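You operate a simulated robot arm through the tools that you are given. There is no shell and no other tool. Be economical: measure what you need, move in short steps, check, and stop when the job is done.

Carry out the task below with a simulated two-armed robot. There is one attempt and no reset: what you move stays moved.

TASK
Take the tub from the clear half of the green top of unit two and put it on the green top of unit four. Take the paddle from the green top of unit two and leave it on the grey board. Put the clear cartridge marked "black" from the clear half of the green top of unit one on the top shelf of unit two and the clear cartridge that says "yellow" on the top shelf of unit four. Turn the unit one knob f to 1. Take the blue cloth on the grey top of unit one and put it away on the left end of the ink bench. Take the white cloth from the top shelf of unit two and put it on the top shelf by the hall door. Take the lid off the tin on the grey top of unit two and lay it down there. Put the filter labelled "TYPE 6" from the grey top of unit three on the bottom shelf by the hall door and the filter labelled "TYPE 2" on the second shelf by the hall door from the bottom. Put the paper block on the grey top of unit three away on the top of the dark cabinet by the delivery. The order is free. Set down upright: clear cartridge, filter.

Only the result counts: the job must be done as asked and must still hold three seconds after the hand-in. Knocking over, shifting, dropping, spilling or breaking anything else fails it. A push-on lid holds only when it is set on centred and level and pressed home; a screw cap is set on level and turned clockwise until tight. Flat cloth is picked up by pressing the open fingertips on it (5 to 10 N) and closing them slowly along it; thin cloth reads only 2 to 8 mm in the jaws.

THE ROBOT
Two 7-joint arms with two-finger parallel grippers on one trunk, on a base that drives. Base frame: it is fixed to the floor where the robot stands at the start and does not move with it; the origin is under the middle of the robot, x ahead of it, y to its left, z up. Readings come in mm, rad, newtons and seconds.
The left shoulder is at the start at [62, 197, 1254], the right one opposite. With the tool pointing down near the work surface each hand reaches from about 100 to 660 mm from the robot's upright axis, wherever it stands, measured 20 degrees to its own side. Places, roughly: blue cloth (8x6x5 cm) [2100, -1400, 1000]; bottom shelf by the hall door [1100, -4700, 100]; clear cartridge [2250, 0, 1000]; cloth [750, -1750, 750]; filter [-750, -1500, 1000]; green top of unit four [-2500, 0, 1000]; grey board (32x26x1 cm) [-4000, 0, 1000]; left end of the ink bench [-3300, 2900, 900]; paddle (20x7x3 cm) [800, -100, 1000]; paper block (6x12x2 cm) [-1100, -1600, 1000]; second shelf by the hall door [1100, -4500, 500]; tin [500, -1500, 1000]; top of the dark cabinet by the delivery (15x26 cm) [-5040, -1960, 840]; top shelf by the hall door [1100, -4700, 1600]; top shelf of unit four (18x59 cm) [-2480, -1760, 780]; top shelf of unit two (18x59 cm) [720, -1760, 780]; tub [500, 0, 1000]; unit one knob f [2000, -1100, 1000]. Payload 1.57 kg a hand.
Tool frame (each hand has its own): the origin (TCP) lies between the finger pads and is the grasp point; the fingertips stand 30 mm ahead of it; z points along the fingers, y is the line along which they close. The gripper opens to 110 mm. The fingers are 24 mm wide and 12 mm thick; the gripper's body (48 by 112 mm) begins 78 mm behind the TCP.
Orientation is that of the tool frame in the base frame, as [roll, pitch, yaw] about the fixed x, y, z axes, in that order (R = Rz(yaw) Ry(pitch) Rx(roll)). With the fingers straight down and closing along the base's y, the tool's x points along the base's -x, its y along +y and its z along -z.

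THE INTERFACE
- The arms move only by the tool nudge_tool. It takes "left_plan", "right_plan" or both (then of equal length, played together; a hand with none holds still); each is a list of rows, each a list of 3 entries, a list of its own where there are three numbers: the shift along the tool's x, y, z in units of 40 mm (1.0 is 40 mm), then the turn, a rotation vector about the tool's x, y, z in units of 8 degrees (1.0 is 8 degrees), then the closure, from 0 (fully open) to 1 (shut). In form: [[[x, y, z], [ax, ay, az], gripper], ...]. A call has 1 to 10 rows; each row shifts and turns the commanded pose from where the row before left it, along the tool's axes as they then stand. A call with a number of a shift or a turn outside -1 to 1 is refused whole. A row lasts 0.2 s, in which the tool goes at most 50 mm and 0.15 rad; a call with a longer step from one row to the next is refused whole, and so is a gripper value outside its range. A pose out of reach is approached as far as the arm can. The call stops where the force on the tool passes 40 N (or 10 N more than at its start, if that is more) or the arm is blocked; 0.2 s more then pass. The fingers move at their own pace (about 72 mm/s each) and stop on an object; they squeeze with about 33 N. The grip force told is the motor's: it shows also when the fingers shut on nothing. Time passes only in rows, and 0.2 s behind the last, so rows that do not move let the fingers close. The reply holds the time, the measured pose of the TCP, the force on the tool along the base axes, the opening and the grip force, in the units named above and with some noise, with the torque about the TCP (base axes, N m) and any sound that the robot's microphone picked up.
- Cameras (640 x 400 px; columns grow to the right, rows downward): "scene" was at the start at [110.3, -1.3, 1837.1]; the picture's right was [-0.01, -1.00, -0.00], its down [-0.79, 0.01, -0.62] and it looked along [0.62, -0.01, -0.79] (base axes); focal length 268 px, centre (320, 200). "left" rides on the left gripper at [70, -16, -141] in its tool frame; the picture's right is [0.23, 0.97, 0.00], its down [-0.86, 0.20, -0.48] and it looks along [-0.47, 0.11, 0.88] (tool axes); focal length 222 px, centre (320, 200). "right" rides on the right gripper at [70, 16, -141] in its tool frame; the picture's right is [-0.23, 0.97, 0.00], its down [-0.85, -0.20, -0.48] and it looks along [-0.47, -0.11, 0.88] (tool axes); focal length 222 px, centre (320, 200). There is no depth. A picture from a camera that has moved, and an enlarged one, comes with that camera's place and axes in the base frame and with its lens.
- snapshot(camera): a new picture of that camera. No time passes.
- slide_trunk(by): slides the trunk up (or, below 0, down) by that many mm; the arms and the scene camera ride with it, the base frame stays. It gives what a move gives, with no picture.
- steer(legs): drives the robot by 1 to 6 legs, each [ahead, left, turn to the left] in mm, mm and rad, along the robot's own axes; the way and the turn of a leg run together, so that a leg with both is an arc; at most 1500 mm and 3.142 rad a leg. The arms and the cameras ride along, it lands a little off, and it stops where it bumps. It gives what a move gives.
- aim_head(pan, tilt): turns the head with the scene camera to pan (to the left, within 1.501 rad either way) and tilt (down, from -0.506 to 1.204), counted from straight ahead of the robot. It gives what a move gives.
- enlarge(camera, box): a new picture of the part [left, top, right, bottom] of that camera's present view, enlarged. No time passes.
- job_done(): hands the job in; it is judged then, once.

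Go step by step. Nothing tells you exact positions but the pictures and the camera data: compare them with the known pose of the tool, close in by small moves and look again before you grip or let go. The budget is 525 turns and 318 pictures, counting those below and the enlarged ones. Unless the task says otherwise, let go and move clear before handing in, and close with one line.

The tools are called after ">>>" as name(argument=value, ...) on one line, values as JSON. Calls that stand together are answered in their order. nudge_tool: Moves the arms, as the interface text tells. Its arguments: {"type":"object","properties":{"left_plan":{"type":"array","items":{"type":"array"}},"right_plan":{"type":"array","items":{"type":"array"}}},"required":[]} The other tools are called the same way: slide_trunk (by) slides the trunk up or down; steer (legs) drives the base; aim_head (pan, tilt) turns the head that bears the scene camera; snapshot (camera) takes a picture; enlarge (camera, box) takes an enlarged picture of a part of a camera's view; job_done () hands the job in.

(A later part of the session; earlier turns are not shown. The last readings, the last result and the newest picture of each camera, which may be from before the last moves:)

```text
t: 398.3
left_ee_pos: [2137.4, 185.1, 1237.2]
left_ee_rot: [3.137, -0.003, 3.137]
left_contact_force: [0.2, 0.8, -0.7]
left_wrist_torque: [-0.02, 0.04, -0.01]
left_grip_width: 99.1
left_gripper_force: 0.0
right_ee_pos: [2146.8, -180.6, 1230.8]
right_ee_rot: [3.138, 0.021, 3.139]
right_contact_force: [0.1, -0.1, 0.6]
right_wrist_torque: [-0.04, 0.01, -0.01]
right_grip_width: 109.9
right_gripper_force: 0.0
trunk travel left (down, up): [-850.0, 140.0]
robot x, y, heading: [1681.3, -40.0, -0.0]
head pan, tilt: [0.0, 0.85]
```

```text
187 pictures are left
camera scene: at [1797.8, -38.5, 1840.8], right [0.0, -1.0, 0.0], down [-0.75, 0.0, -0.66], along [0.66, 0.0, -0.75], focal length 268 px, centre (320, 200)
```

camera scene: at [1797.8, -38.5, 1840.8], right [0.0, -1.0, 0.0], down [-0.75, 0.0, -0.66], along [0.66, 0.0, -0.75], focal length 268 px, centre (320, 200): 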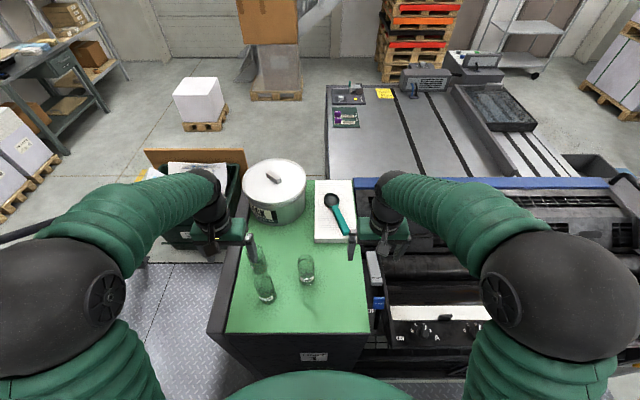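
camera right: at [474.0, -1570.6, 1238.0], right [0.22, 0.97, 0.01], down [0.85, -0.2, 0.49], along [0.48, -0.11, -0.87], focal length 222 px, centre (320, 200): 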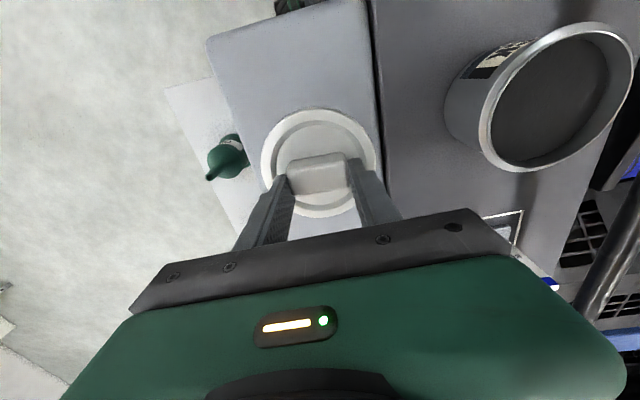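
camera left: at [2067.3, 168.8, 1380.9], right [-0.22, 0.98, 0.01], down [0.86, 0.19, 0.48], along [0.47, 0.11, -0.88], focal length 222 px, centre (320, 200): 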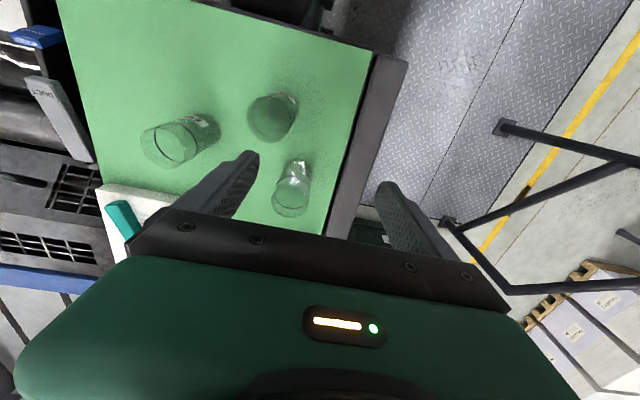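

>>> enlarge(camera="left", box=[220, 80, 340, 225])

```text
2.76 times, centred on (280, 152) of left
camera zoom: at [2067.3, 168.8, 1380.9], right [-0.22, 0.98, 0.01], down [0.86, 0.19, 0.48], along [0.47, 0.11, -0.88], focal length 613 px, centre (430, 331)
```

zoom: 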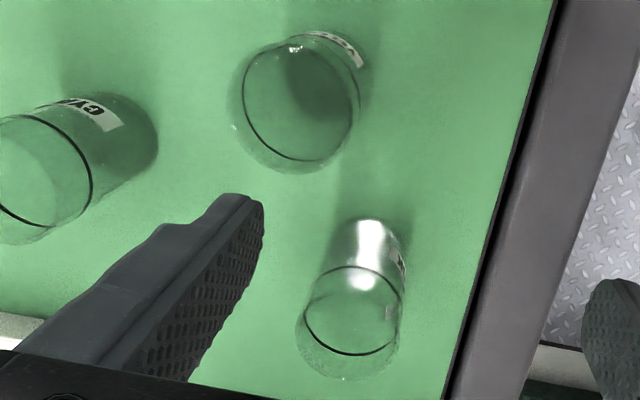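

Third cartridge axis is [2218, 165], top z≈1128, Ø≈52. Move over it and descend part way.

>>> nudge_tool(left_plan=[[[-0.68, -0.17, 0], [0, 0, 0], 0.15], [[-0.68, -0.17, 0], [0, 0, 0], 0.15], [[-0.68, -0.17, 0], [0, 0, 0], 0.15], [[0, 0, 0.7], [0, 0, 0], 0.15], [[0, 0, 0.7], [0, 0, 0], 0.15]])

>>> snapshot(camera="left")

```text
t: 399.5
left_ee_pos: [2213.7, 162.8, 1186.9]
left_ee_rot: [3.137, 0.003, 3.137]
left_contact_force: [0.6, 1.0, 0.3]
left_wrist_torque: [-0.01, 0.0, -0.01]
left_grip_width: 93.3
left_gripper_force: 0.0
right_ee_pos: [2143.8, -181.8, 1231.2]
right_ee_rot: [3.139, 0.021, 3.139]
right_contact_force: [0.2, 0.7, 0.3]
right_wrist_torque: [-0.03, 0.01, -0.01]
right_grip_width: 110.0
right_gripper_force: 0.1
trunk travel left (down, up): [-850.0, 140.0]
robot x, y, heading: [1680.9, -43.4, -0.0]
head pan, tilt: [0.0, 0.85]
```

```text
185 pictures are left
camera left: at [2144.3, 146.5, 1327.9], right [-0.22, 0.98, 0.01], down [0.86, 0.19, 0.48], along [0.47, 0.11, -0.88], focal length 222 px, centre (320, 200)
```

left: 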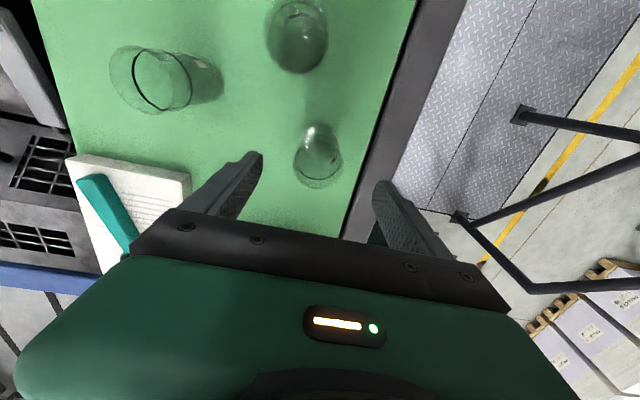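

Centred. Descend around it, close and lift.

>>> nudge_tool(left_plan=[[[-0.05, 0.04, 0.7], [0, 0, 0], 0.15], [[0, 0, 0.7], [0, 0, 0], 0.15], [[0, 0, 0.7], [0, 0, 0], 0.15], [[0, 0, 0.6], [0, 0, 0], 0.15], [[0, 0, 0], [0, 0, 0], 0.5], [[0, 0, 0], [0, 0, 0], 0.8], [[0, 0, 0], [0, 0, 0], 1], [[0, 0, 0], [0, 0, 0], 1]])

>>> snapshot(camera="left")

```text
t: 401.3
left_ee_pos: [2217.9, 162.1, 1078.3]
left_ee_rot: [3.134, 0.002, 3.137]
left_contact_force: [0.0, -0.3, 0.0]
left_wrist_torque: [-0.01, 0.04, 0.01]
left_grip_width: 51.1
left_gripper_force: 33.0
right_ee_pos: [2143.9, -180.7, 1230.4]
right_ee_rot: [3.137, 0.023, 3.139]
right_contact_force: [-0.2, -0.4, 0.0]
right_wrist_torque: [0.01, -0.03, 0.02]
right_grip_width: 110.2
right_gripper_force: 0.0
trunk travel left (down, up): [-850.0, 140.0]
robot x, y, heading: [1678.9, -36.6, -0.004]
head pan, tilt: [0.0, 0.85]
```

```text
184 pictures are left
camera left: at [2147.7, 146.8, 1219.6], right [-0.22, 0.98, 0.01], down [0.86, 0.19, 0.48], along [0.47, 0.11, -0.88], focal length 222 px, centre (320, 200)
```

left: 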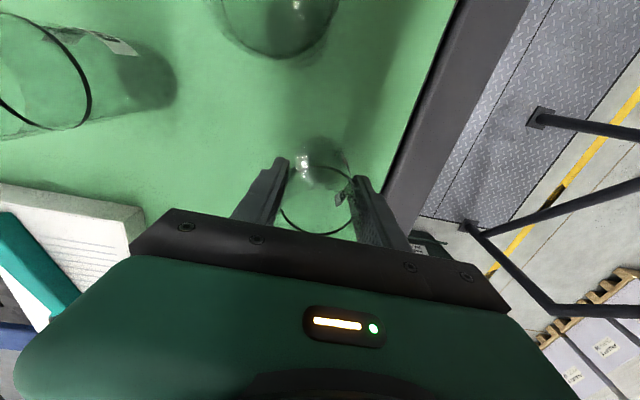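

Gripped. Lift, retract, and check the label with the scene camera.

>>> nudge_tool(left_plan=[[[0, 0, -0.4], [0, 0, 0], 1], [[0, 0, -0.9], [0, 0, 0], 1], [[0, 0, -0.9], [0, 0, 0], 1], [[0, 0, -0.9], [0, 0, 0], 1], [[0, 0, -0.9], [0, 0, 0], 1], [[0.3, 0, -0.6], [0, 0, 0], 1], [[0.9, 0.3, 0], [0, 0, 0], 1], [[0.9, 0.3, 0], [0, 0, 0], 1], [[0.9, 0.3, 0], [0, 0, 0], 1], [[0.9, 0.3, 0], [0, 0, 0], 1]])

>>> steer(legs=[[0, 290, 0]])

>>> snapshot(camera="scene")

>>> snapshot(camera="right")

```text
t: 403.5
left_ee_pos: [2060.0, 211.9, 1264.2]
left_ee_rot: [3.137, 0.004, 3.135]
left_contact_force: [0.3, -0.1, -1.7]
left_wrist_torque: [0.02, -0.02, -0.02]
left_grip_width: 51.2
left_gripper_force: 33.3
right_ee_pos: [2141.4, -180.4, 1231.5]
right_ee_rot: [3.138, 0.024, 3.138]
right_contact_force: [-0.5, 0.0, 0.3]
right_wrist_torque: [0.01, 0.01, 0.0]
right_grip_width: 110.1
right_gripper_force: 0.1
trunk travel left (down, up): [-850.0, 140.0]
robot x, y, heading: [1676.5, -41.4, -0.011]
head pan, tilt: [0.0, 0.85]
```

```text
t: 405.5
left_ee_pos: [2065.3, 487.7, 1265.2]
left_ee_rot: [3.126, 0.0, 3.131]
left_contact_force: [0.0, 0.6, -0.8]
left_wrist_torque: [0.02, 0.0, 0.0]
left_grip_width: 51.0
left_gripper_force: 33.3
right_ee_pos: [2143.3, 94.0, 1230.5]
right_ee_rot: [3.129, 0.022, 3.133]
right_contact_force: [-0.1, 0.5, 0.2]
right_wrist_torque: [0.05, 0.0, 0.01]
right_grip_width: 109.9
right_gripper_force: 0.1
trunk travel left (down, up): [-850.0, 140.0]
robot x, y, heading: [1680.3, 248.2, -0.009]
head pan, tilt: [0.0, 0.85]
```

```text
183 pictures are left
camera scene: at [1793.7, 235.0, 1841.2], right [-0.01, -1.0, -0.01], down [-0.75, 0.01, -0.66], along [0.66, 0.0, -0.75], focal length 268 px, centre (320, 200)
```

scene: 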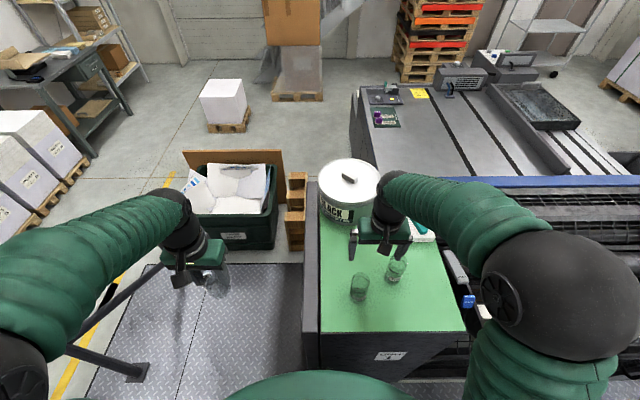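

```text
182 pictures are left
camera right: at [2071.2, 109.7, 1371.4], right [0.24, 0.97, 0.02], down [0.84, -0.21, 0.5], along [0.49, -0.1, -0.87], focal length 222 px, centre (320, 200)
```

right: 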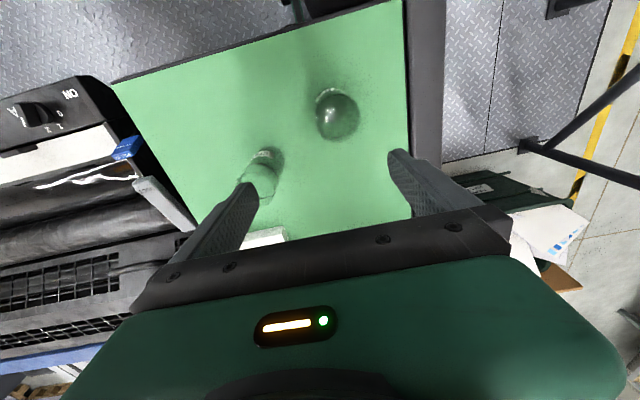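

Yellow axis ≈[2119, 123]. Align the right hand and lower part way.

>>> nudge_tool(right_plan=[[[0.31, 0.37, 0.3], [0.08, 0.17, 0], 0.15], [[0.31, 0.37, 0.3], [0, 0, 0], 0.15], [[0, 0, 0.6], [0, 0, 0], 0.15]])

>>> snapshot(camera="right")

>>> enlarge(camera="scene", box=[150, 240, 250, 310])

```text
t: 406.3
left_ee_pos: [2063.4, 494.0, 1264.1]
left_ee_rot: [3.133, 0.0, 3.13]
left_contact_force: [-0.1, -0.5, -1.4]
left_wrist_torque: [-0.01, 0.02, 0.02]
left_grip_width: 51.3
left_gripper_force: 32.8
right_ee_pos: [2119.2, 131.3, 1180.7]
right_ee_rot: [-3.138, 0.0, 3.132]
right_contact_force: [-1.3, -0.7, -0.2]
right_wrist_torque: [0.02, 0.0, -0.01]
right_grip_width: 93.6
right_gripper_force: 0.0
trunk travel left (down, up): [-850.0, 140.0]
robot x, y, heading: [1679.2, 250.6, -0.0]
head pan, tilt: [0.0, 0.85]
```

```text
181 pictures are left
camera right: at [2049.5, 149.1, 1324.4], right [0.24, 0.97, 0.0], down [0.85, -0.21, 0.48], along [0.47, -0.12, -0.88], focal length 222 px, centre (320, 200)
```

right: 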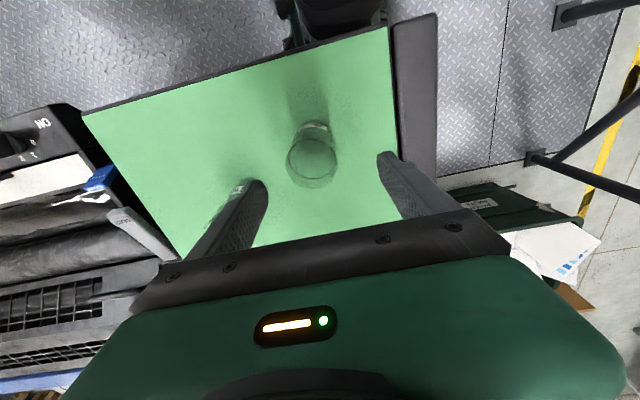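

```text
5.71 times, centred on (200, 275) of scene
camera zoom: at [1795.0, 249.6, 1841.1], right [-0.01, -1.0, 0.0], down [-0.75, 0.0, -0.66], along [0.66, 0.0, -0.75], focal length 1529 px, centre (1006, -229)
```

zoom: 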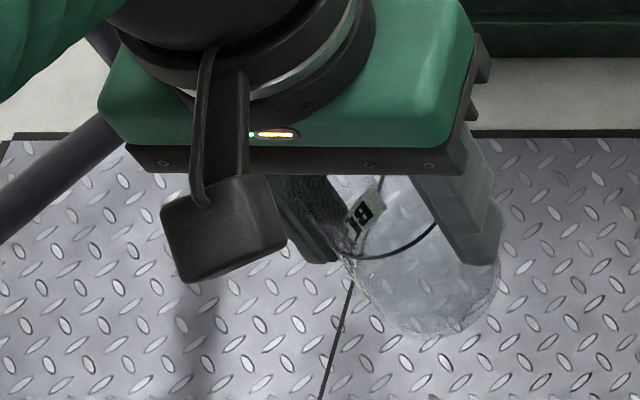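

The label reads "BL…": it is BLACK. I check how it hangs in the left hand, while noting yellow is slightly left of the right hand's centre.

>>> snapshot(camera="left")

```text
179 pictures are left
camera left: at [1993.7, 477.8, 1406.7], right [-0.22, 0.98, 0.01], down [0.86, 0.19, 0.48], along [0.47, 0.11, -0.88], focal length 222 px, centre (320, 200)
```

left: 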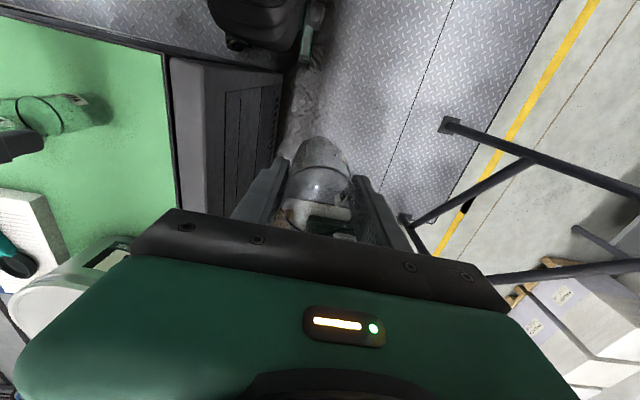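

>>> enlarge(camera="left", box=[230, 110, 410, 250])

```text
2.86 times, centred on (320, 180) of left
camera zoom: at [1993.7, 477.8, 1406.7], right [-0.22, 0.98, 0.01], down [0.86, 0.19, 0.48], along [0.47, 0.11, -0.88], focal length 635 px, centre (320, 257)
```

zoom: 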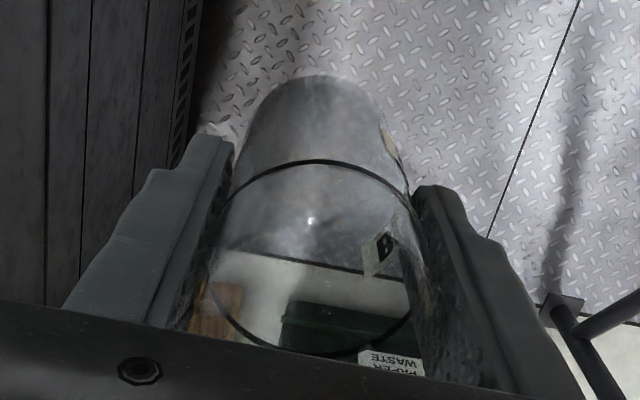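

Black hangs upright. Yellow axis ≈[2115, 125.5]: correct, descend, close.

>>> nudge_tool(right_plan=[[[0.1, -0.14, 0.6], [0, 0, 0], 0.15], [[0, 0, 0.7], [0, 0, 0], 0.15], [[0, 0, 0.7], [0, 0, 0], 0.15], [[0, 0, 0.57], [0, 0, 0], 0.15], [[0, 0, 0], [0, 0, 0], 0.5], [[0, 0, 0], [0, 0, 0], 0.8], [[0, 0, 0], [0, 0, 0], 1], [[0, 0, 0], [0, 0, 0], 1]])

>>> snapshot(camera="right")

```text
t: 408.1
left_ee_pos: [2063.2, 497.0, 1264.3]
left_ee_rot: [3.134, 0.002, 3.131]
left_contact_force: [1.3, 0.6, -2.3]
left_wrist_torque: [-0.02, -0.02, -0.01]
left_grip_width: 51.1
left_gripper_force: 33.4
right_ee_pos: [2115.3, 127.9, 1079.9]
right_ee_rot: [-3.135, -0.001, 3.134]
right_contact_force: [-0.5, -0.4, 0.6]
right_wrist_torque: [-0.03, 0.03, 0.04]
right_grip_width: 51.7
right_gripper_force: 33.0
trunk travel left (down, up): [-850.0, 140.0]
robot x, y, heading: [1681.0, 249.8, -0.007]
head pan, tilt: [0.0, 0.85]
```

```text
177 pictures are left
camera right: at [2045.6, 145.2, 1222.6], right [0.24, 0.97, -0.01], down [0.85, -0.2, 0.48], along [0.47, -0.12, -0.88], focal length 222 px, centre (320, 200)
```

right: 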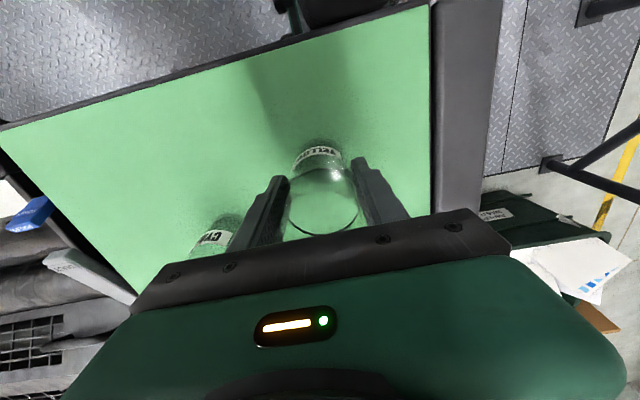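

Gripped. Lift, retract and drive out through the gap to -y.

>>> nudge_tool(right_plan=[[[0, 0, -0.4], [0, 0, 0], 1], [[0, 0, -0.9], [0, 0, 0], 1], [[0, 0, -0.9], [0, 0, 0], 1], [[0, 0, -0.9], [0, 0, 0], 1], [[0, 0, -0.9], [0, 0, 0], 1], [[0, 0, -0.8], [0, 0, 0], 1], [[0.9, -0.2, 0], [0, 0, 0], 1], [[0.9, -0.2, 0], [0, 0, 0], 1], [[0.5, -0.2, 0], [0, 0, 0], 1]])

>>> steer(legs=[[-160, 0, 0.007], [0, -1400, 0], [0, -1400, 0]])

>>> aim_head(pan=0, tilt=0.75)

>>> snapshot(camera="scene")

```text
t: 410.1
left_ee_pos: [2061.5, 497.1, 1265.2]
left_ee_rot: [3.134, 0.002, 3.132]
left_contact_force: [-0.6, 0.1, -0.9]
left_wrist_torque: [-0.05, -0.01, 0.0]
left_grip_width: 51.0
left_gripper_force: 32.9
right_ee_pos: [2021.9, 106.4, 1274.4]
right_ee_rot: [-3.136, 0.0, 3.132]
right_contact_force: [-0.8, -0.8, -1.4]
right_wrist_torque: [0.02, 0.0, -0.03]
right_grip_width: 51.6
right_gripper_force: 33.0
trunk travel left (down, up): [-850.0, 140.0]
robot x, y, heading: [1678.6, 251.0, -0.003]
head pan, tilt: [0.0, 0.85]
```

```text
t: 424.5
left_ee_pos: [1893.0, -2258.3, 1264.4]
left_ee_rot: [3.137, 0.002, 3.136]
left_contact_force: [0.3, 0.3, -0.8]
left_wrist_torque: [-0.04, -0.03, -0.01]
left_grip_width: 51.2
left_gripper_force: 33.2
right_ee_pos: [1854.7, -2650.3, 1273.3]
right_ee_rot: [-3.132, 0.0, 3.137]
right_contact_force: [0.5, 0.5, -0.6]
right_wrist_torque: [0.0, 0.02, 0.0]
right_grip_width: 51.7
right_gripper_force: 32.0
trunk travel left (down, up): [-850.0, 140.0]
robot x, y, heading: [1511.5, -2509.3, -0.003]
head pan, tilt: [0.0, 0.85]
```

```text
t: 425.2
left_ee_pos: [1894.0, -2262.4, 1265.5]
left_ee_rot: [3.133, 0.003, 3.137]
left_contact_force: [-1.1, 0.7, -0.8]
left_wrist_torque: [-0.01, 0.01, 0.03]
left_grip_width: 50.9
left_gripper_force: 33.0
right_ee_pos: [1853.5, -2651.4, 1272.3]
right_ee_rot: [-3.137, 0.001, 3.136]
right_contact_force: [-0.5, 0.5, -1.2]
right_wrist_torque: [0.01, 0.02, -0.03]
right_grip_width: 51.3
right_gripper_force: 32.9
trunk travel left (down, up): [-850.0, 140.0]
robot x, y, heading: [1510.9, -2510.2, 0.001]
head pan, tilt: [0.0, 0.75]
```

```text
176 pictures are left
camera scene: at [1629.4, -2510.4, 1849.2], right [0.0, -1.0, 0.0], down [-0.68, 0.0, -0.73], along [0.73, 0.0, -0.68], focal length 268 px, centre (320, 200)
```

scene: 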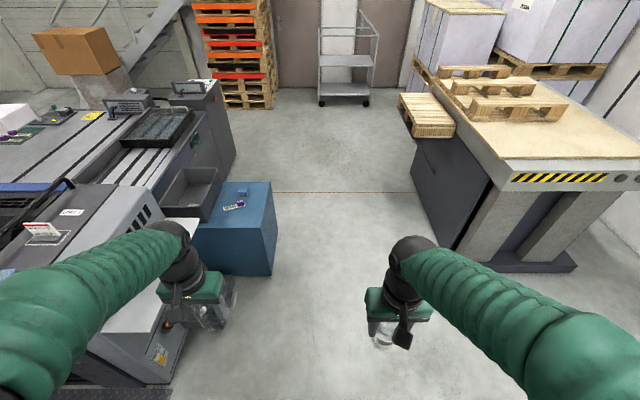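

I turn to face +y and come to the shelf of unit two; BLACK will go to about [880, -1765].

>>> steer(legs=[[0, 0, 1.57], [0, 400, 0], [190, 0, 0]])

>>> slide_trunk(by=-250)

>>> snapshot(camera="scene")

>>> snapshot(camera="left")

```text
t: 432.7
left_ee_pos: [864.2, -1944.9, 1265.0]
left_ee_rot: [3.136, 0.006, -1.576]
left_contact_force: [0.6, 0.3, -0.9]
left_wrist_torque: [-0.02, 0.0, -0.01]
left_grip_width: 51.3
left_gripper_force: 33.2
right_ee_pos: [1255.6, -1985.8, 1274.4]
right_ee_rot: [-3.136, 0.004, -1.576]
right_contact_force: [-0.4, 0.3, -1.3]
right_wrist_torque: [-0.02, 0.0, -0.02]
right_grip_width: 51.5
right_gripper_force: 33.6
trunk travel left (down, up): [-850.0, 140.0]
robot x, y, heading: [1118.7, -2325.3, 1.57]
head pan, tilt: [0.0, 0.75]
```

```text
t: 435.2
left_ee_pos: [866.9, -1941.8, 1014.3]
left_ee_rot: [3.134, 0.004, -1.576]
left_contact_force: [-0.1, 0.7, -1.6]
left_wrist_torque: [-0.02, 0.02, 0.0]
left_grip_width: 51.0
left_gripper_force: 32.8
right_ee_pos: [1257.5, -1981.6, 1023.0]
right_ee_rot: [-3.133, 0.003, -1.576]
right_contact_force: [-0.7, 0.6, -2.3]
right_wrist_torque: [-0.01, -0.04, 0.0]
right_grip_width: 51.4
right_gripper_force: 33.1
trunk travel left (down, up): [-600.0, 390.0]
robot x, y, heading: [1116.7, -2319.6, 1.572]
head pan, tilt: [0.0, 0.75]
```

```text
175 pictures are left
camera scene: at [1117.4, -2207.6, 1599.3], right [1.0, 0.0, 0.0], down [0.0, -0.68, -0.73], along [0.0, 0.73, -0.68], focal length 268 px, centre (320, 200)
```

scene: 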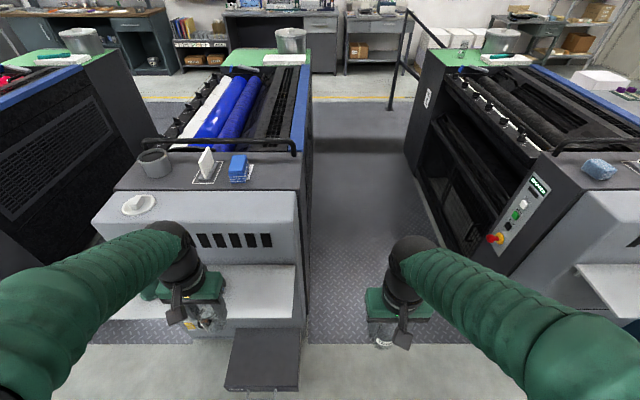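

```text
174 pictures are left
camera left: at [883.9, -2011.6, 1156.7], right [-0.97, -0.22, 0.01], down [-0.19, 0.85, 0.48], along [-0.11, 0.47, -0.88], focal length 222 px, centre (320, 200)
```

left: 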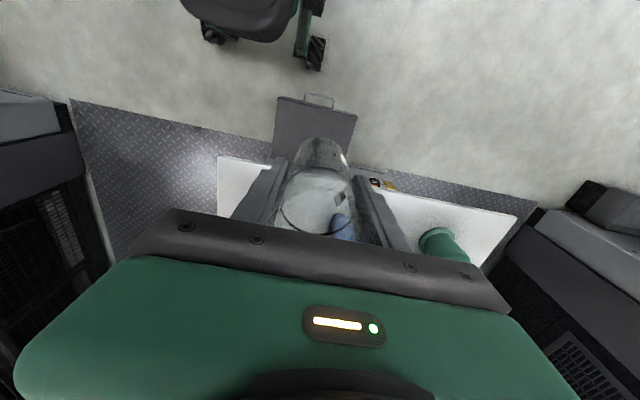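

Move BLACK over the free spot [905, -1765] and lower most of the way.

>>> nudge_tool(left_plan=[[[-0.88, -0.19, 0], [0, 0, 0], 1], [[-0.88, -0.19, 0], [0, 0, 0], 1], [[-0.88, -0.19, 0], [0, 0, 0], 1], [[-0.88, -0.19, 0], [0, 0, 0], 1], [[-0.88, -0.19, 0], [0, 0, 0], 1], [[0, 0, 0.8], [0, 0, 0], 1], [[0, 0, 0.8], [0, 0, 0], 1], [[0, 0, 0.8], [0, 0, 0], 1]])

>>> snapshot(camera="left")

>>> enlarge(camera="scene", box=[80, 180, 320, 340])

```text
t: 437.1
left_ee_pos: [904.5, -1765.1, 918.1]
left_ee_rot: [3.134, 0.002, -1.577]
left_contact_force: [0.5, 0.4, -1.9]
left_wrist_torque: [0.01, 0.01, -0.02]
left_grip_width: 51.1
left_gripper_force: 33.1
right_ee_pos: [1257.6, -1980.9, 1021.7]
right_ee_rot: [-3.134, 0.001, -1.576]
right_contact_force: [-0.5, 0.6, -2.0]
right_wrist_torque: [0.0, 0.03, 0.02]
right_grip_width: 51.2
right_gripper_force: 32.8
trunk travel left (down, up): [-600.0, 390.0]
robot x, y, heading: [1119.8, -2321.3, 1.565]
head pan, tilt: [0.0, 0.75]
```

```text
173 pictures are left
camera left: at [921.8, -1834.2, 1060.3], right [-0.97, -0.22, 0.01], down [-0.19, 0.86, 0.48], along [-0.11, 0.47, -0.88], focal length 222 px, centre (320, 200)
```

left: 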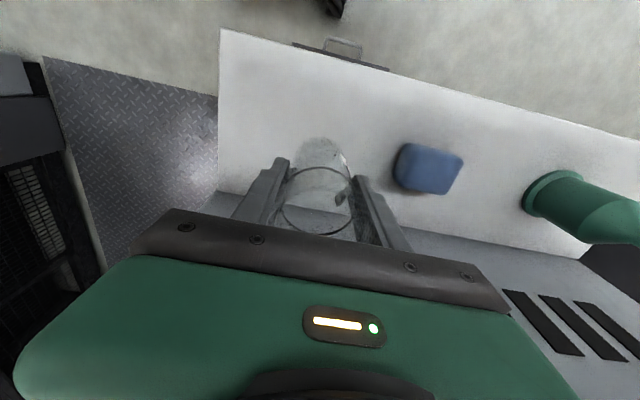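

```text
2.50 times, centred on (200, 260) of scene
camera zoom: at [1117.4, -2204.8, 1599.0], right [1.0, 0.0, 0.0], down [0.0, -0.68, -0.73], along [0.0, 0.73, -0.68], focal length 669 px, centre (620, 50)
```

zoom: 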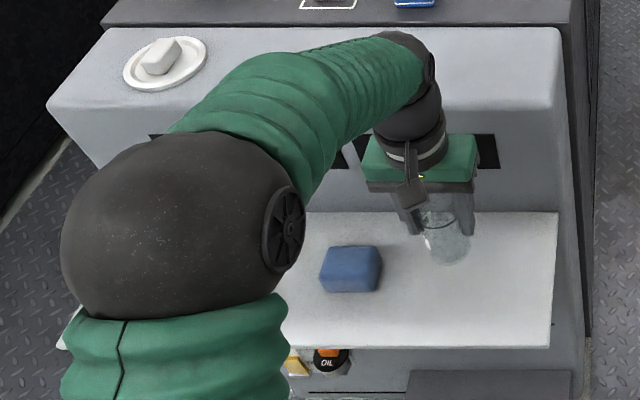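

Good. Lower to contact.

>>> nudge_tool(left_plan=[[[0, 0, 0.6], [0, 0, 0], 1], [[0, 0, 0.5], [0, 0, 0], 1], [[0, 0, 0.15], [0, 0, 0], 1], [[0, 0, 0.12], [0, 0, 0], 1], [[0, 0, 0.12], [0, 0, 0], 1], [[0, 0, 0.12], [0, 0, 0], 1], [[0, 0, 0.12], [0, 0, 0], 1]])

```text
t: 438.6
left_ee_pos: [904.3, -1764.7, 853.6]
left_ee_rot: [3.13, 0.012, -1.572]
left_contact_force: [-2.8, 0.1, 34.8]
left_wrist_torque: [0.06, -0.49, -0.18]
left_grip_width: 50.3
left_gripper_force: 32.8
right_ee_pos: [1258.5, -1984.5, 1024.3]
right_ee_rot: [-3.138, 0.004, -1.577]
right_contact_force: [0.3, -0.7, -0.6]
right_wrist_torque: [-0.04, 0.01, 0.02]
right_grip_width: 51.2
right_gripper_force: 32.8
trunk travel left (down, up): [-600.0, 390.0]
robot x, y, heading: [1116.1, -2319.8, 1.573]
head pan, tilt: [0.0, 0.75]
```

Contact. Ease up slightly, open a little, and rise straight.

>>> nudge_tool(left_plan=[[[0, 0, -0.06], [0, 0, 0], 1], [[0, 0, 0], [0, 0, 0], 0.48], [[0, 0, 0], [0, 0, 0], 0.4], [[0, 0, 0], [0, 0, 0], 0.35], [[0, 0, -0.4], [0, 0, 0], 0.35], [[0, 0, -0.8], [0, 0, 0], 0.35], [[0, 0, -0.9], [0, 0, 0], 0.35], [[0, 0, -0.9], [0, 0, 0], 0.35], [[0, 0, -0.9], [0, 0, 0], 0.35], [[0, 0, -0.9], [0, 0, 0], 0.35]])

>>> snapshot(camera="left")

```text
t: 440.9
left_ee_pos: [905.6, -1766.1, 1045.7]
left_ee_rot: [3.132, 0.002, -1.576]
left_contact_force: [0.1, 0.5, 0.5]
left_wrist_torque: [0.01, 0.0, 0.02]
left_grip_width: 71.3
left_gripper_force: 0.0
right_ee_pos: [1258.0, -1981.9, 1023.4]
right_ee_rot: [-3.138, 0.002, -1.575]
right_contact_force: [-0.3, -0.5, -0.9]
right_wrist_torque: [0.0, 0.0, 0.03]
right_grip_width: 51.4
right_gripper_force: 33.0
trunk travel left (down, up): [-600.0, 390.0]
robot x, y, heading: [1116.3, -2322.2, 1.572]
head pan, tilt: [0.0, 0.75]
```

```text
171 pictures are left
camera left: at [922.4, -1834.9, 1187.9], right [-0.97, -0.22, 0.01], down [-0.19, 0.85, 0.48], along [-0.11, 0.47, -0.88], focal length 222 px, centre (320, 200)
```

left: 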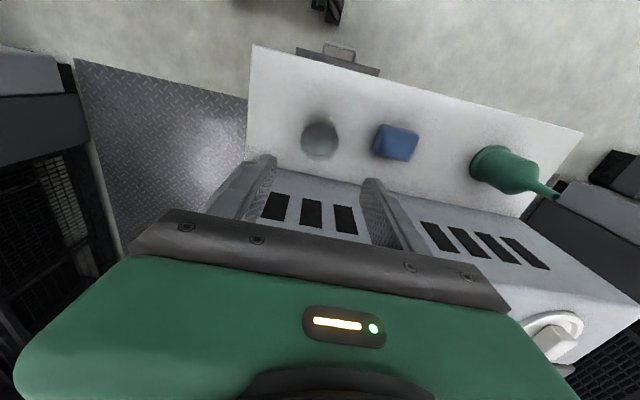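

BLACK stands upright. Now to the blue cloth on unit one: trunk up, back off, into gap one-two again with the left hand free.

>>> slide_trunk(by=250)

>>> steer(legs=[[-190, 0, 0], [0, 0, -1.572], [400, 0, 0], [0, 890, 0]])

>>> aim_head(pan=0, tilt=0.85)

>>> snapshot(camera="scene")

>>> snapshot(camera="left")

```text
t: 443.4
left_ee_pos: [905.1, -1765.0, 1295.2]
left_ee_rot: [3.131, 0.004, -1.575]
left_contact_force: [-0.5, 0.9, 0.2]
left_wrist_torque: [0.01, 0.0, 0.01]
left_grip_width: 71.5
left_gripper_force: 0.1
right_ee_pos: [1257.0, -1982.0, 1273.4]
right_ee_rot: [-3.135, -0.001, -1.577]
right_contact_force: [0.3, -0.2, -1.7]
right_wrist_torque: [-0.04, 0.0, -0.01]
right_grip_width: 51.3
right_gripper_force: 33.2
trunk travel left (down, up): [-850.0, 140.0]
robot x, y, heading: [1118.0, -2322.0, 1.572]
head pan, tilt: [0.0, 0.75]
```

```text
t: 455.1
left_ee_pos: [2084.4, -1425.5, 1296.1]
left_ee_rot: [3.13, 0.004, 3.12]
left_contact_force: [-0.4, 0.9, 0.2]
left_wrist_torque: [0.0, 0.01, -0.01]
left_grip_width: 71.3
left_gripper_force: 0.2
right_ee_pos: [1862.8, -1774.1, 1273.4]
right_ee_rot: [-3.139, 0.0, 3.122]
right_contact_force: [0.3, 0.3, -1.8]
right_wrist_torque: [0.02, 0.02, -0.04]
right_grip_width: 51.4
right_gripper_force: 33.4
trunk travel left (down, up): [-850.0, 140.0]
robot x, y, heading: [1523.1, -1625.1, -0.014]
head pan, tilt: [0.0, 0.75]
```

```text
t: 455.8
left_ee_pos: [2083.7, -1420.3, 1295.6]
left_ee_rot: [3.134, 0.001, 3.12]
left_contact_force: [0.3, -0.9, -0.5]
left_wrist_torque: [0.02, -0.06, -0.01]
left_grip_width: 71.7
left_gripper_force: 0.1
right_ee_pos: [1860.2, -1769.0, 1273.4]
right_ee_rot: [-3.133, 0.001, 3.121]
right_contact_force: [0.4, -0.6, -1.8]
right_wrist_torque: [-0.01, 0.02, -0.01]
right_grip_width: 51.4
right_gripper_force: 32.9
trunk travel left (down, up): [-850.0, 140.0]
robot x, y, heading: [1520.6, -1621.4, -0.015]
head pan, tilt: [0.0, 0.85]
```

```text
170 pictures are left
camera scene: at [1637.7, -1624.3, 1841.2], right [-0.02, -1.0, 0.0], down [-0.75, 0.01, -0.66], along [0.66, -0.01, -0.75], focal length 268 px, centre (320, 200)
```

scene: 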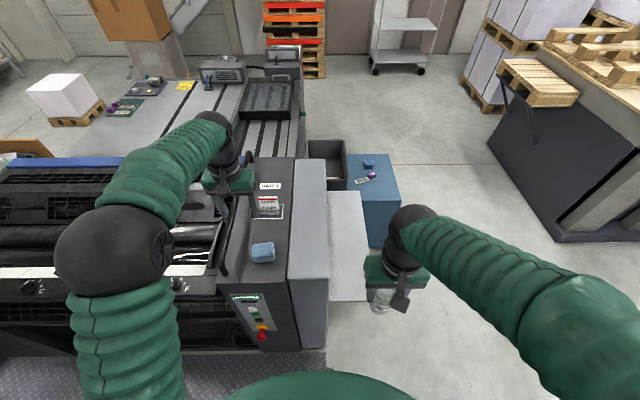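

```text
169 pictures are left
camera left: at [2013.2, -1435.1, 1437.6], right [-0.21, 0.98, 0.01], down [0.86, 0.18, 0.48], along [0.47, 0.11, -0.88], focal length 222 px, centre (320, 200)
```

left: 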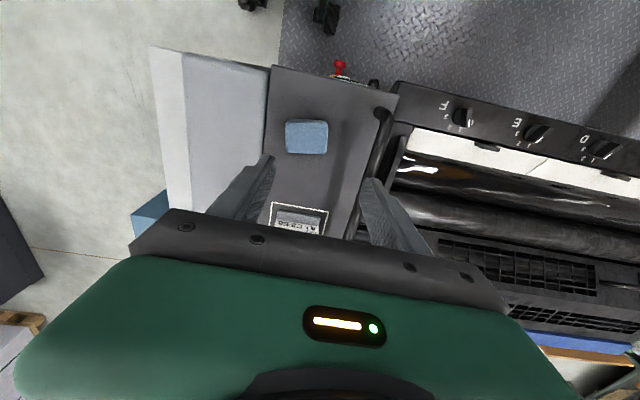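

Blue cloth block centre ≈[2106, -1437], top ~1050. Move over it and lower.

>>> nudge_tool(left_plan=[[[-0.55, -0.43, 0.2], [0, 0, 0], 0], [[0, 0, 0.8], [0, 0, 0], 0], [[0, 0, 0.8], [0, 0, 0], 0], [[0, 0, 0.8], [0, 0, 0], 0], [[0, 0, 0.8], [0, 0, 0], 0], [[0, 0, 0.75], [0, 0, 0], 0]])

>>> snapshot(camera="left")

```text
t: 457.2
left_ee_pos: [2109.1, -1438.9, 1131.3]
left_ee_rot: [3.132, 0.002, 3.12]
left_contact_force: [0.5, 0.4, 0.6]
left_wrist_torque: [-0.01, 0.04, 0.01]
left_grip_width: 110.1
left_gripper_force: 0.0
right_ee_pos: [1863.0, -1771.0, 1273.3]
right_ee_rot: [-3.137, 0.002, 3.123]
right_contact_force: [-0.6, -0.4, -0.9]
right_wrist_torque: [0.0, -0.01, -0.02]
right_grip_width: 51.4
right_gripper_force: 33.3
trunk travel left (down, up): [-850.0, 140.0]
robot x, y, heading: [1529.2, -1622.6, -0.013]
head pan, tilt: [0.0, 0.85]
```

```text
168 pictures are left
camera left: at [2037.6, -1453.4, 1272.7], right [-0.21, 0.98, 0.01], down [0.86, 0.18, 0.48], along [0.47, 0.11, -0.88], focal length 222 px, centre (320, 200)
```

left: 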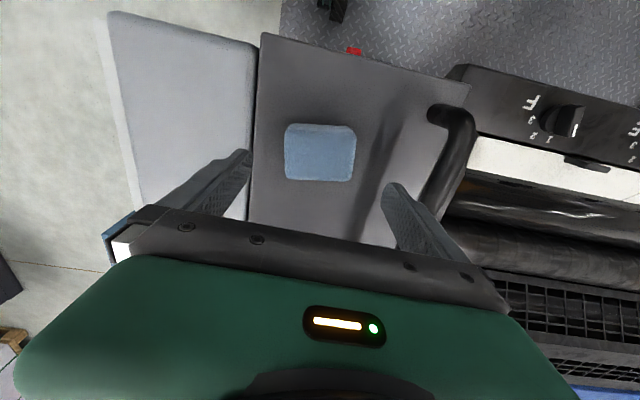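

Centred. Lower until the tips near the top surface.

>>> nudge_tool(left_plan=[[[0, 0, 0.7], [0, 0, 0], 0], [[0, 0, 0.7], [0, 0, 0], 0], [[0, 0, 0.4], [0, 0, 0], 0], [[0, 0, 0.3], [0, 0, 0], 0], [[0, 0, 0.15], [0, 0, 0], 0], [[0, 0, 0], [0, 0, 0], 0.5], [[0, 0, 0], [0, 0, 0], 1], [[0, 0, 0], [0, 0, 0], 1], [[0, 0, 0], [0, 0, 0], 1]])

>>> snapshot(camera="left")

```text
t: 459.2
left_ee_pos: [2107.2, -1435.1, 1039.4]
left_ee_rot: [3.132, 0.003, 3.121]
left_contact_force: [-0.2, 0.3, 0.1]
left_wrist_torque: [0.01, -0.01, 0.01]
left_grip_width: 77.8
left_gripper_force: 32.2
right_ee_pos: [1862.4, -1770.7, 1274.7]
right_ee_rot: [-3.136, 0.002, 3.122]
right_contact_force: [0.1, -0.2, -1.2]
right_wrist_torque: [0.02, -0.01, -0.01]
right_grip_width: 51.4
right_gripper_force: 32.9
trunk travel left (down, up): [-850.0, 140.0]
robot x, y, heading: [1524.4, -1623.4, -0.014]
head pan, tilt: [0.0, 0.85]
```

```text
167 pictures are left
camera left: at [2036.1, -1450.6, 1182.1], right [-0.21, 0.98, 0.01], down [0.86, 0.18, 0.48], along [0.47, 0.11, -0.88], focal length 222 px, centre (320, 200)
```

left: 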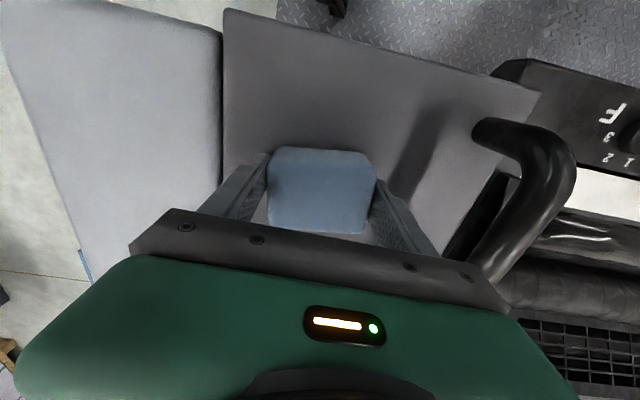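

Gripped. Lift, retract, then drive to unit four's shelf facing +y.

>>> nudge_tool(left_plan=[[[0, 0, -0.4], [0, 0, 0], 1], [[0, 0, -0.9], [0, 0, 0], 1], [[0, 0, -0.9], [0, 0, 0], 1], [[0, 0, -0.9], [0, 0, 0], 1], [[0, 0, -0.9], [0, 0, 0], 1], [[0.3, 0, -0.9], [0, 0, 0], 1], [[0.9, 0.3, 0], [0, 0, 0], 1], [[0.9, 0.3, 0], [0, 0, 0], 1], [[0.9, 0.3, 0], [0, 0, 0], 1], [[0.9, 0.3, 0], [0, 0, 0], 1]])

>>> steer(legs=[[0, -880, 0], [0, 0, 1.584], [0, 1450, 0], [0, 1450, 0], [0, 1150, 0]])

>>> aim_head(pan=0, tilt=0.75)

>>> snapshot(camera="scene")

```text
t: 461.4
left_ee_pos: [1946.4, -1387.8, 1239.8]
left_ee_rot: [3.134, 0.008, 3.12]
left_contact_force: [-1.0, -0.2, 0.0]
left_wrist_torque: [-0.01, -0.03, 0.0]
left_grip_width: 77.7
left_gripper_force: 32.8
right_ee_pos: [1859.8, -1769.4, 1273.6]
right_ee_rot: [-3.134, 0.002, 3.123]
right_contact_force: [0.2, -0.4, -1.3]
right_wrist_torque: [0.03, -0.03, 0.01]
right_grip_width: 51.4
right_gripper_force: 33.0
trunk travel left (down, up): [-850.0, 140.0]
robot x, y, heading: [1525.2, -1620.1, -0.017]
head pan, tilt: [0.0, 0.85]
```

```text
t: 489.0
left_ee_pos: [-2794.9, -2151.2, 1238.2]
left_ee_rot: [3.134, 0.005, -1.533]
left_contact_force: [-0.7, -0.9, 0.2]
left_wrist_torque: [0.02, 0.03, 0.02]
left_grip_width: 74.2
left_gripper_force: 33.4
right_ee_pos: [-2408.3, -2214.0, 1273.7]
right_ee_rot: [-3.138, 0.002, -1.529]
right_contact_force: [-0.1, 0.2, -1.4]
right_wrist_torque: [-0.01, 0.01, -0.01]
right_grip_width: 51.5
right_gripper_force: 32.6
trunk travel left (down, up): [-850.0, 140.0]
robot x, y, heading: [-2536.7, -2560.8, 1.615]
head pan, tilt: [0.0, 0.85]
```

```text
t: 489.7
left_ee_pos: [-2799.5, -2151.0, 1238.0]
left_ee_rot: [3.135, 0.005, -1.532]
left_contact_force: [0.4, 0.0, -0.7]
left_wrist_torque: [-0.02, -0.02, 0.01]
left_grip_width: 74.0
left_gripper_force: 33.3
right_ee_pos: [-2412.5, -2215.2, 1275.4]
right_ee_rot: [-3.135, 0.003, -1.528]
right_contact_force: [-0.1, -0.1, -2.0]
right_wrist_torque: [0.0, 0.04, 0.03]
right_grip_width: 51.5
right_gripper_force: 33.1
trunk travel left (down, up): [-850.0, 140.0]
robot x, y, heading: [-2536.4, -2562.7, 1.612]
head pan, tilt: [0.0, 0.75]
```

```text
166 pictures are left
camera scene: at [-2542.4, -2445.8, 1849.2], right [1.0, 0.04, 0.0], down [0.03, -0.68, -0.73], along [-0.03, 0.73, -0.68], focal length 268 px, centre (320, 200)
```

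scene: 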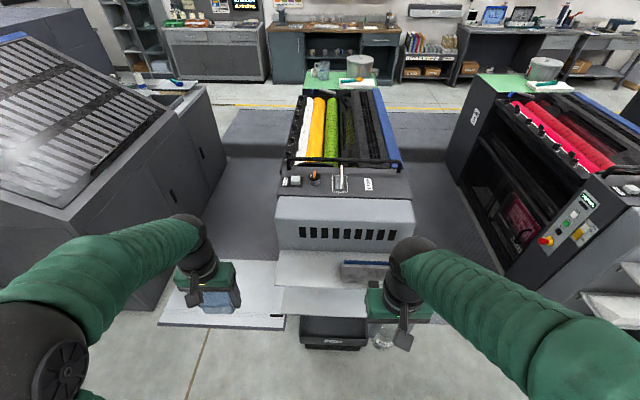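

>>> enlarge(camera="scene", box=[250, 220, 440, 350])

>>> snapshot(camera="left")

```text
3.08 times, centred on (345, 285) of scene
camera zoom: at [-2542.4, -2445.8, 1849.2], right [1.0, 0.04, 0.0], down [0.03, -0.68, -0.73], along [-0.03, 0.73, -0.68], focal length 824 px, centre (243, -62)
```

zoom: 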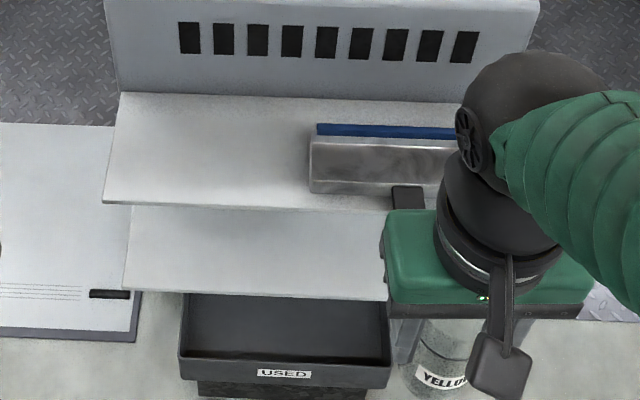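

```text
164 pictures are left
camera left: at [-2779.3, -2220.5, 1380.3], right [-0.96, -0.26, 0.01], down [-0.23, 0.84, 0.48], along [-0.13, 0.47, -0.87], focal length 222 px, centre (320, 200)
```

left: 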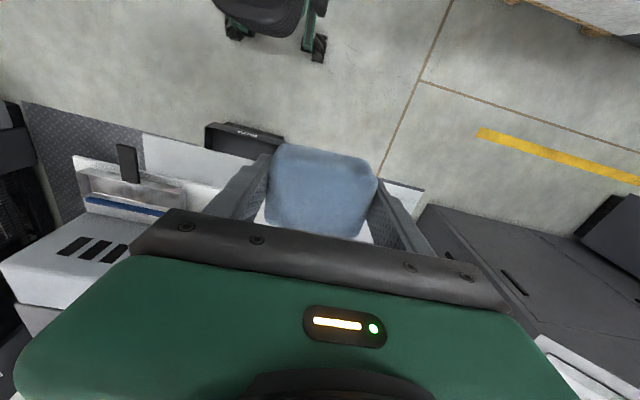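

Free left half of unit four's top shelf; YELLOW goes to about [-2630, -1765]. Approach and lower the trunk.

>>> steer(legs=[[0, 0, -0.042], [235, 215, 0]])

>>> slide_trunk(by=-250)

>>> snapshot(camera="right")

>>> snapshot(camera="scene")

```text
t: 492.2
left_ee_pos: [-2986.2, -1909.5, 1242.3]
left_ee_rot: [3.124, 0.007, -1.573]
left_contact_force: [0.1, 0.5, -0.4]
left_wrist_torque: [-0.01, -0.03, 0.0]
left_grip_width: 74.2
left_gripper_force: 32.7
right_ee_pos: [-2602.4, -1989.2, 1273.7]
right_ee_rot: [3.139, 0.005, -1.568]
right_contact_force: [0.0, 0.8, -1.5]
right_wrist_torque: [0.03, -0.03, 0.01]
right_grip_width: 51.4
right_gripper_force: 33.0
trunk travel left (down, up): [-850.0, 140.0]
robot x, y, heading: [-2751.4, -2323.1, 1.578]
head pan, tilt: [0.0, 0.75]
```

```text
t: 494.8
left_ee_pos: [-2994.5, -1907.5, 989.4]
left_ee_rot: [3.133, 0.005, -1.575]
left_contact_force: [-0.7, -0.4, 0.6]
left_wrist_torque: [-0.01, 0.01, 0.0]
left_grip_width: 74.0
left_gripper_force: 33.0
right_ee_pos: [-2610.7, -1986.3, 1023.1]
right_ee_rot: [-3.137, 0.005, -1.568]
right_contact_force: [0.0, 0.4, -1.4]
right_wrist_torque: [0.0, -0.03, -0.02]
right_grip_width: 51.3
right_gripper_force: 33.3
trunk travel left (down, up): [-600.0, 390.0]
robot x, y, heading: [-2752.2, -2325.7, 1.578]
head pan, tilt: [0.0, 0.75]
```

```text
163 pictures are left
camera right: at [-2627.8, -2056.7, 1166.3], right [-0.97, 0.23, 0.0], down [0.2, 0.85, 0.48], along [0.11, 0.47, -0.88], focal length 222 px, centre (320, 200)
```

right: 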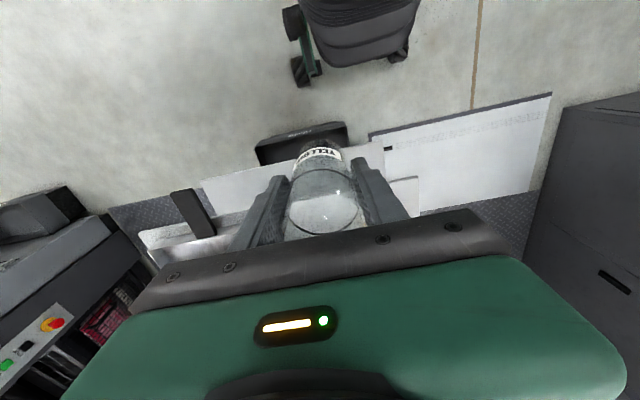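

```text
162 pictures are left
camera scene: at [-2749.4, -2211.6, 1599.3], right [1.0, 0.0, 0.0], down [0.0, -0.68, -0.73], along [0.0, 0.73, -0.68], focal length 268 px, centre (320, 200)
```

scene: 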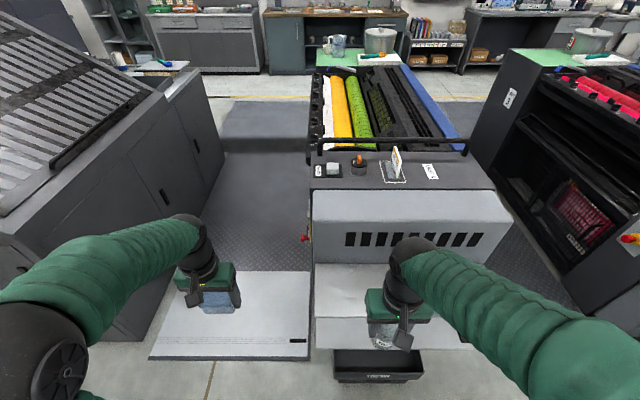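

Move YELLOW over [-2640, -1765] and lower part way.

>>> nudge_tool(right_plan=[[[-0.92, 0.12, 0], [0, 0, 0], 1], [[-0.92, 0.12, 0], [0, 0, 0], 1], [[-0.92, 0.12, 0], [0, 0, 0], 1], [[-0.92, 0.12, 0], [0, 0, 0], 1], [[-0.92, 0.12, 0], [0, 0, 0], 1], [[-0.92, 0.12, 0], [0, 0, 0], 1], [[0, 0, 0.9], [0, 0, 0], 1], [[0, 0, 0.9], [0, 0, 0], 1], [[0, 0, 0.9], [0, 0, 0], 1]])

>>> snapshot(camera="right")

>>> snapshot(camera="scene")

```text
t: 496.8
left_ee_pos: [-2996.5, -1906.0, 988.1]
left_ee_rot: [3.134, 0.006, -1.573]
left_contact_force: [0.6, 0.5, 0.0]
left_wrist_torque: [-0.03, 0.0, -0.04]
left_grip_width: 74.0
left_gripper_force: 33.2
right_ee_pos: [-2640.6, -1764.8, 915.8]
right_ee_rot: [-3.137, 0.002, -1.57]
right_contact_force: [0.1, 0.5, -1.5]
right_wrist_torque: [-0.02, 0.02, -0.01]
right_grip_width: 51.3
right_gripper_force: 33.5
trunk travel left (down, up): [-600.0, 390.0]
robot x, y, heading: [-2749.1, -2324.7, 1.578]
head pan, tilt: [0.0, 0.75]
```

```text
161 pictures are left
camera right: at [-2656.5, -1834.7, 1057.9], right [-0.97, 0.23, -0.01], down [0.2, 0.85, 0.48], along [0.11, 0.47, -0.88], focal length 222 px, centre (320, 200)
```

right: 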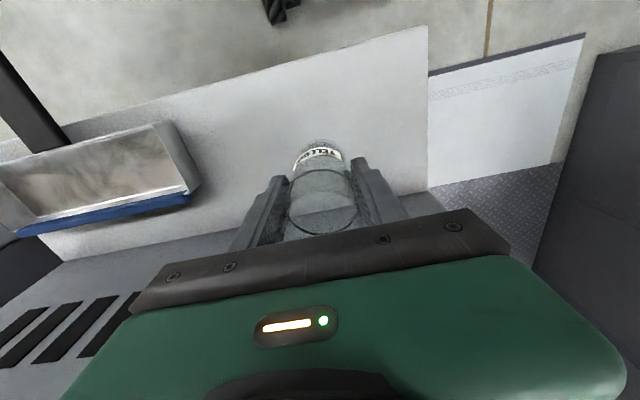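

```text
160 pictures are left
camera scene: at [-2750.2, -2208.2, 1599.0], right [1.0, 0.0, 0.0], down [0.0, -0.68, -0.73], along [0.0, 0.73, -0.68], focal length 268 px, centre (320, 200)
```

scene: 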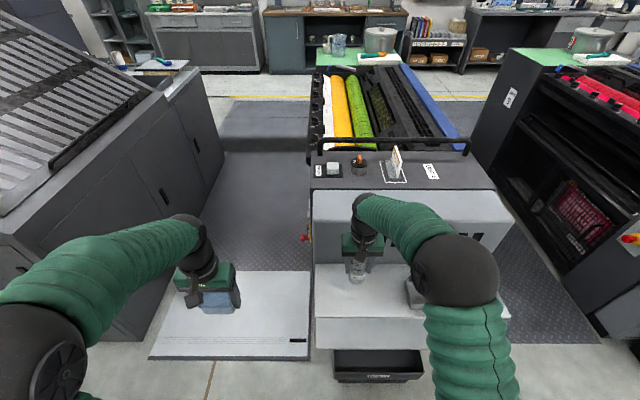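

Free spot, good margins. Lower to contact.

>>> nudge_tool(right_plan=[[[0, 0, 0.6], [0, 0, 0], 1], [[0, 0, 0.4], [0, 0, 0], 1], [[0, 0, 0.2], [0, 0, 0], 1], [[0, 0, 0.12], [0, 0, 0], 1], [[0, 0, 0.12], [0, 0, 0], 1], [[0, 0, 0.12], [0, 0, 0], 1], [[0, 0, 0.12], [0, 0, 0], 1], [[0, 0, 0.12], [0, 0, 0], 1]])

```text
t: 498.3
left_ee_pos: [-2995.6, -1908.4, 989.0]
left_ee_rot: [3.136, 0.008, -1.574]
left_contact_force: [0.8, 0.4, 0.0]
left_wrist_torque: [-0.02, -0.01, 0.02]
left_grip_width: 73.9
left_gripper_force: 33.4
right_ee_pos: [-2640.1, -1763.4, 859.8]
right_ee_rot: [-3.136, 0.017, -1.57]
right_contact_force: [0.4, -9.6, 25.7]
right_wrist_torque: [-0.53, 0.48, 0.13]
right_grip_width: 51.3
right_gripper_force: 32.5
trunk travel left (down, up): [-600.0, 390.0]
robot x, y, heading: [-2750.0, -2327.6, 1.57]
head pan, tilt: [0.0, 0.75]
stopped in row 7 (right hand): the force on the tool passed its limit at 50 N (the readings are from after the stop); the commanded pose is now the measured one
```

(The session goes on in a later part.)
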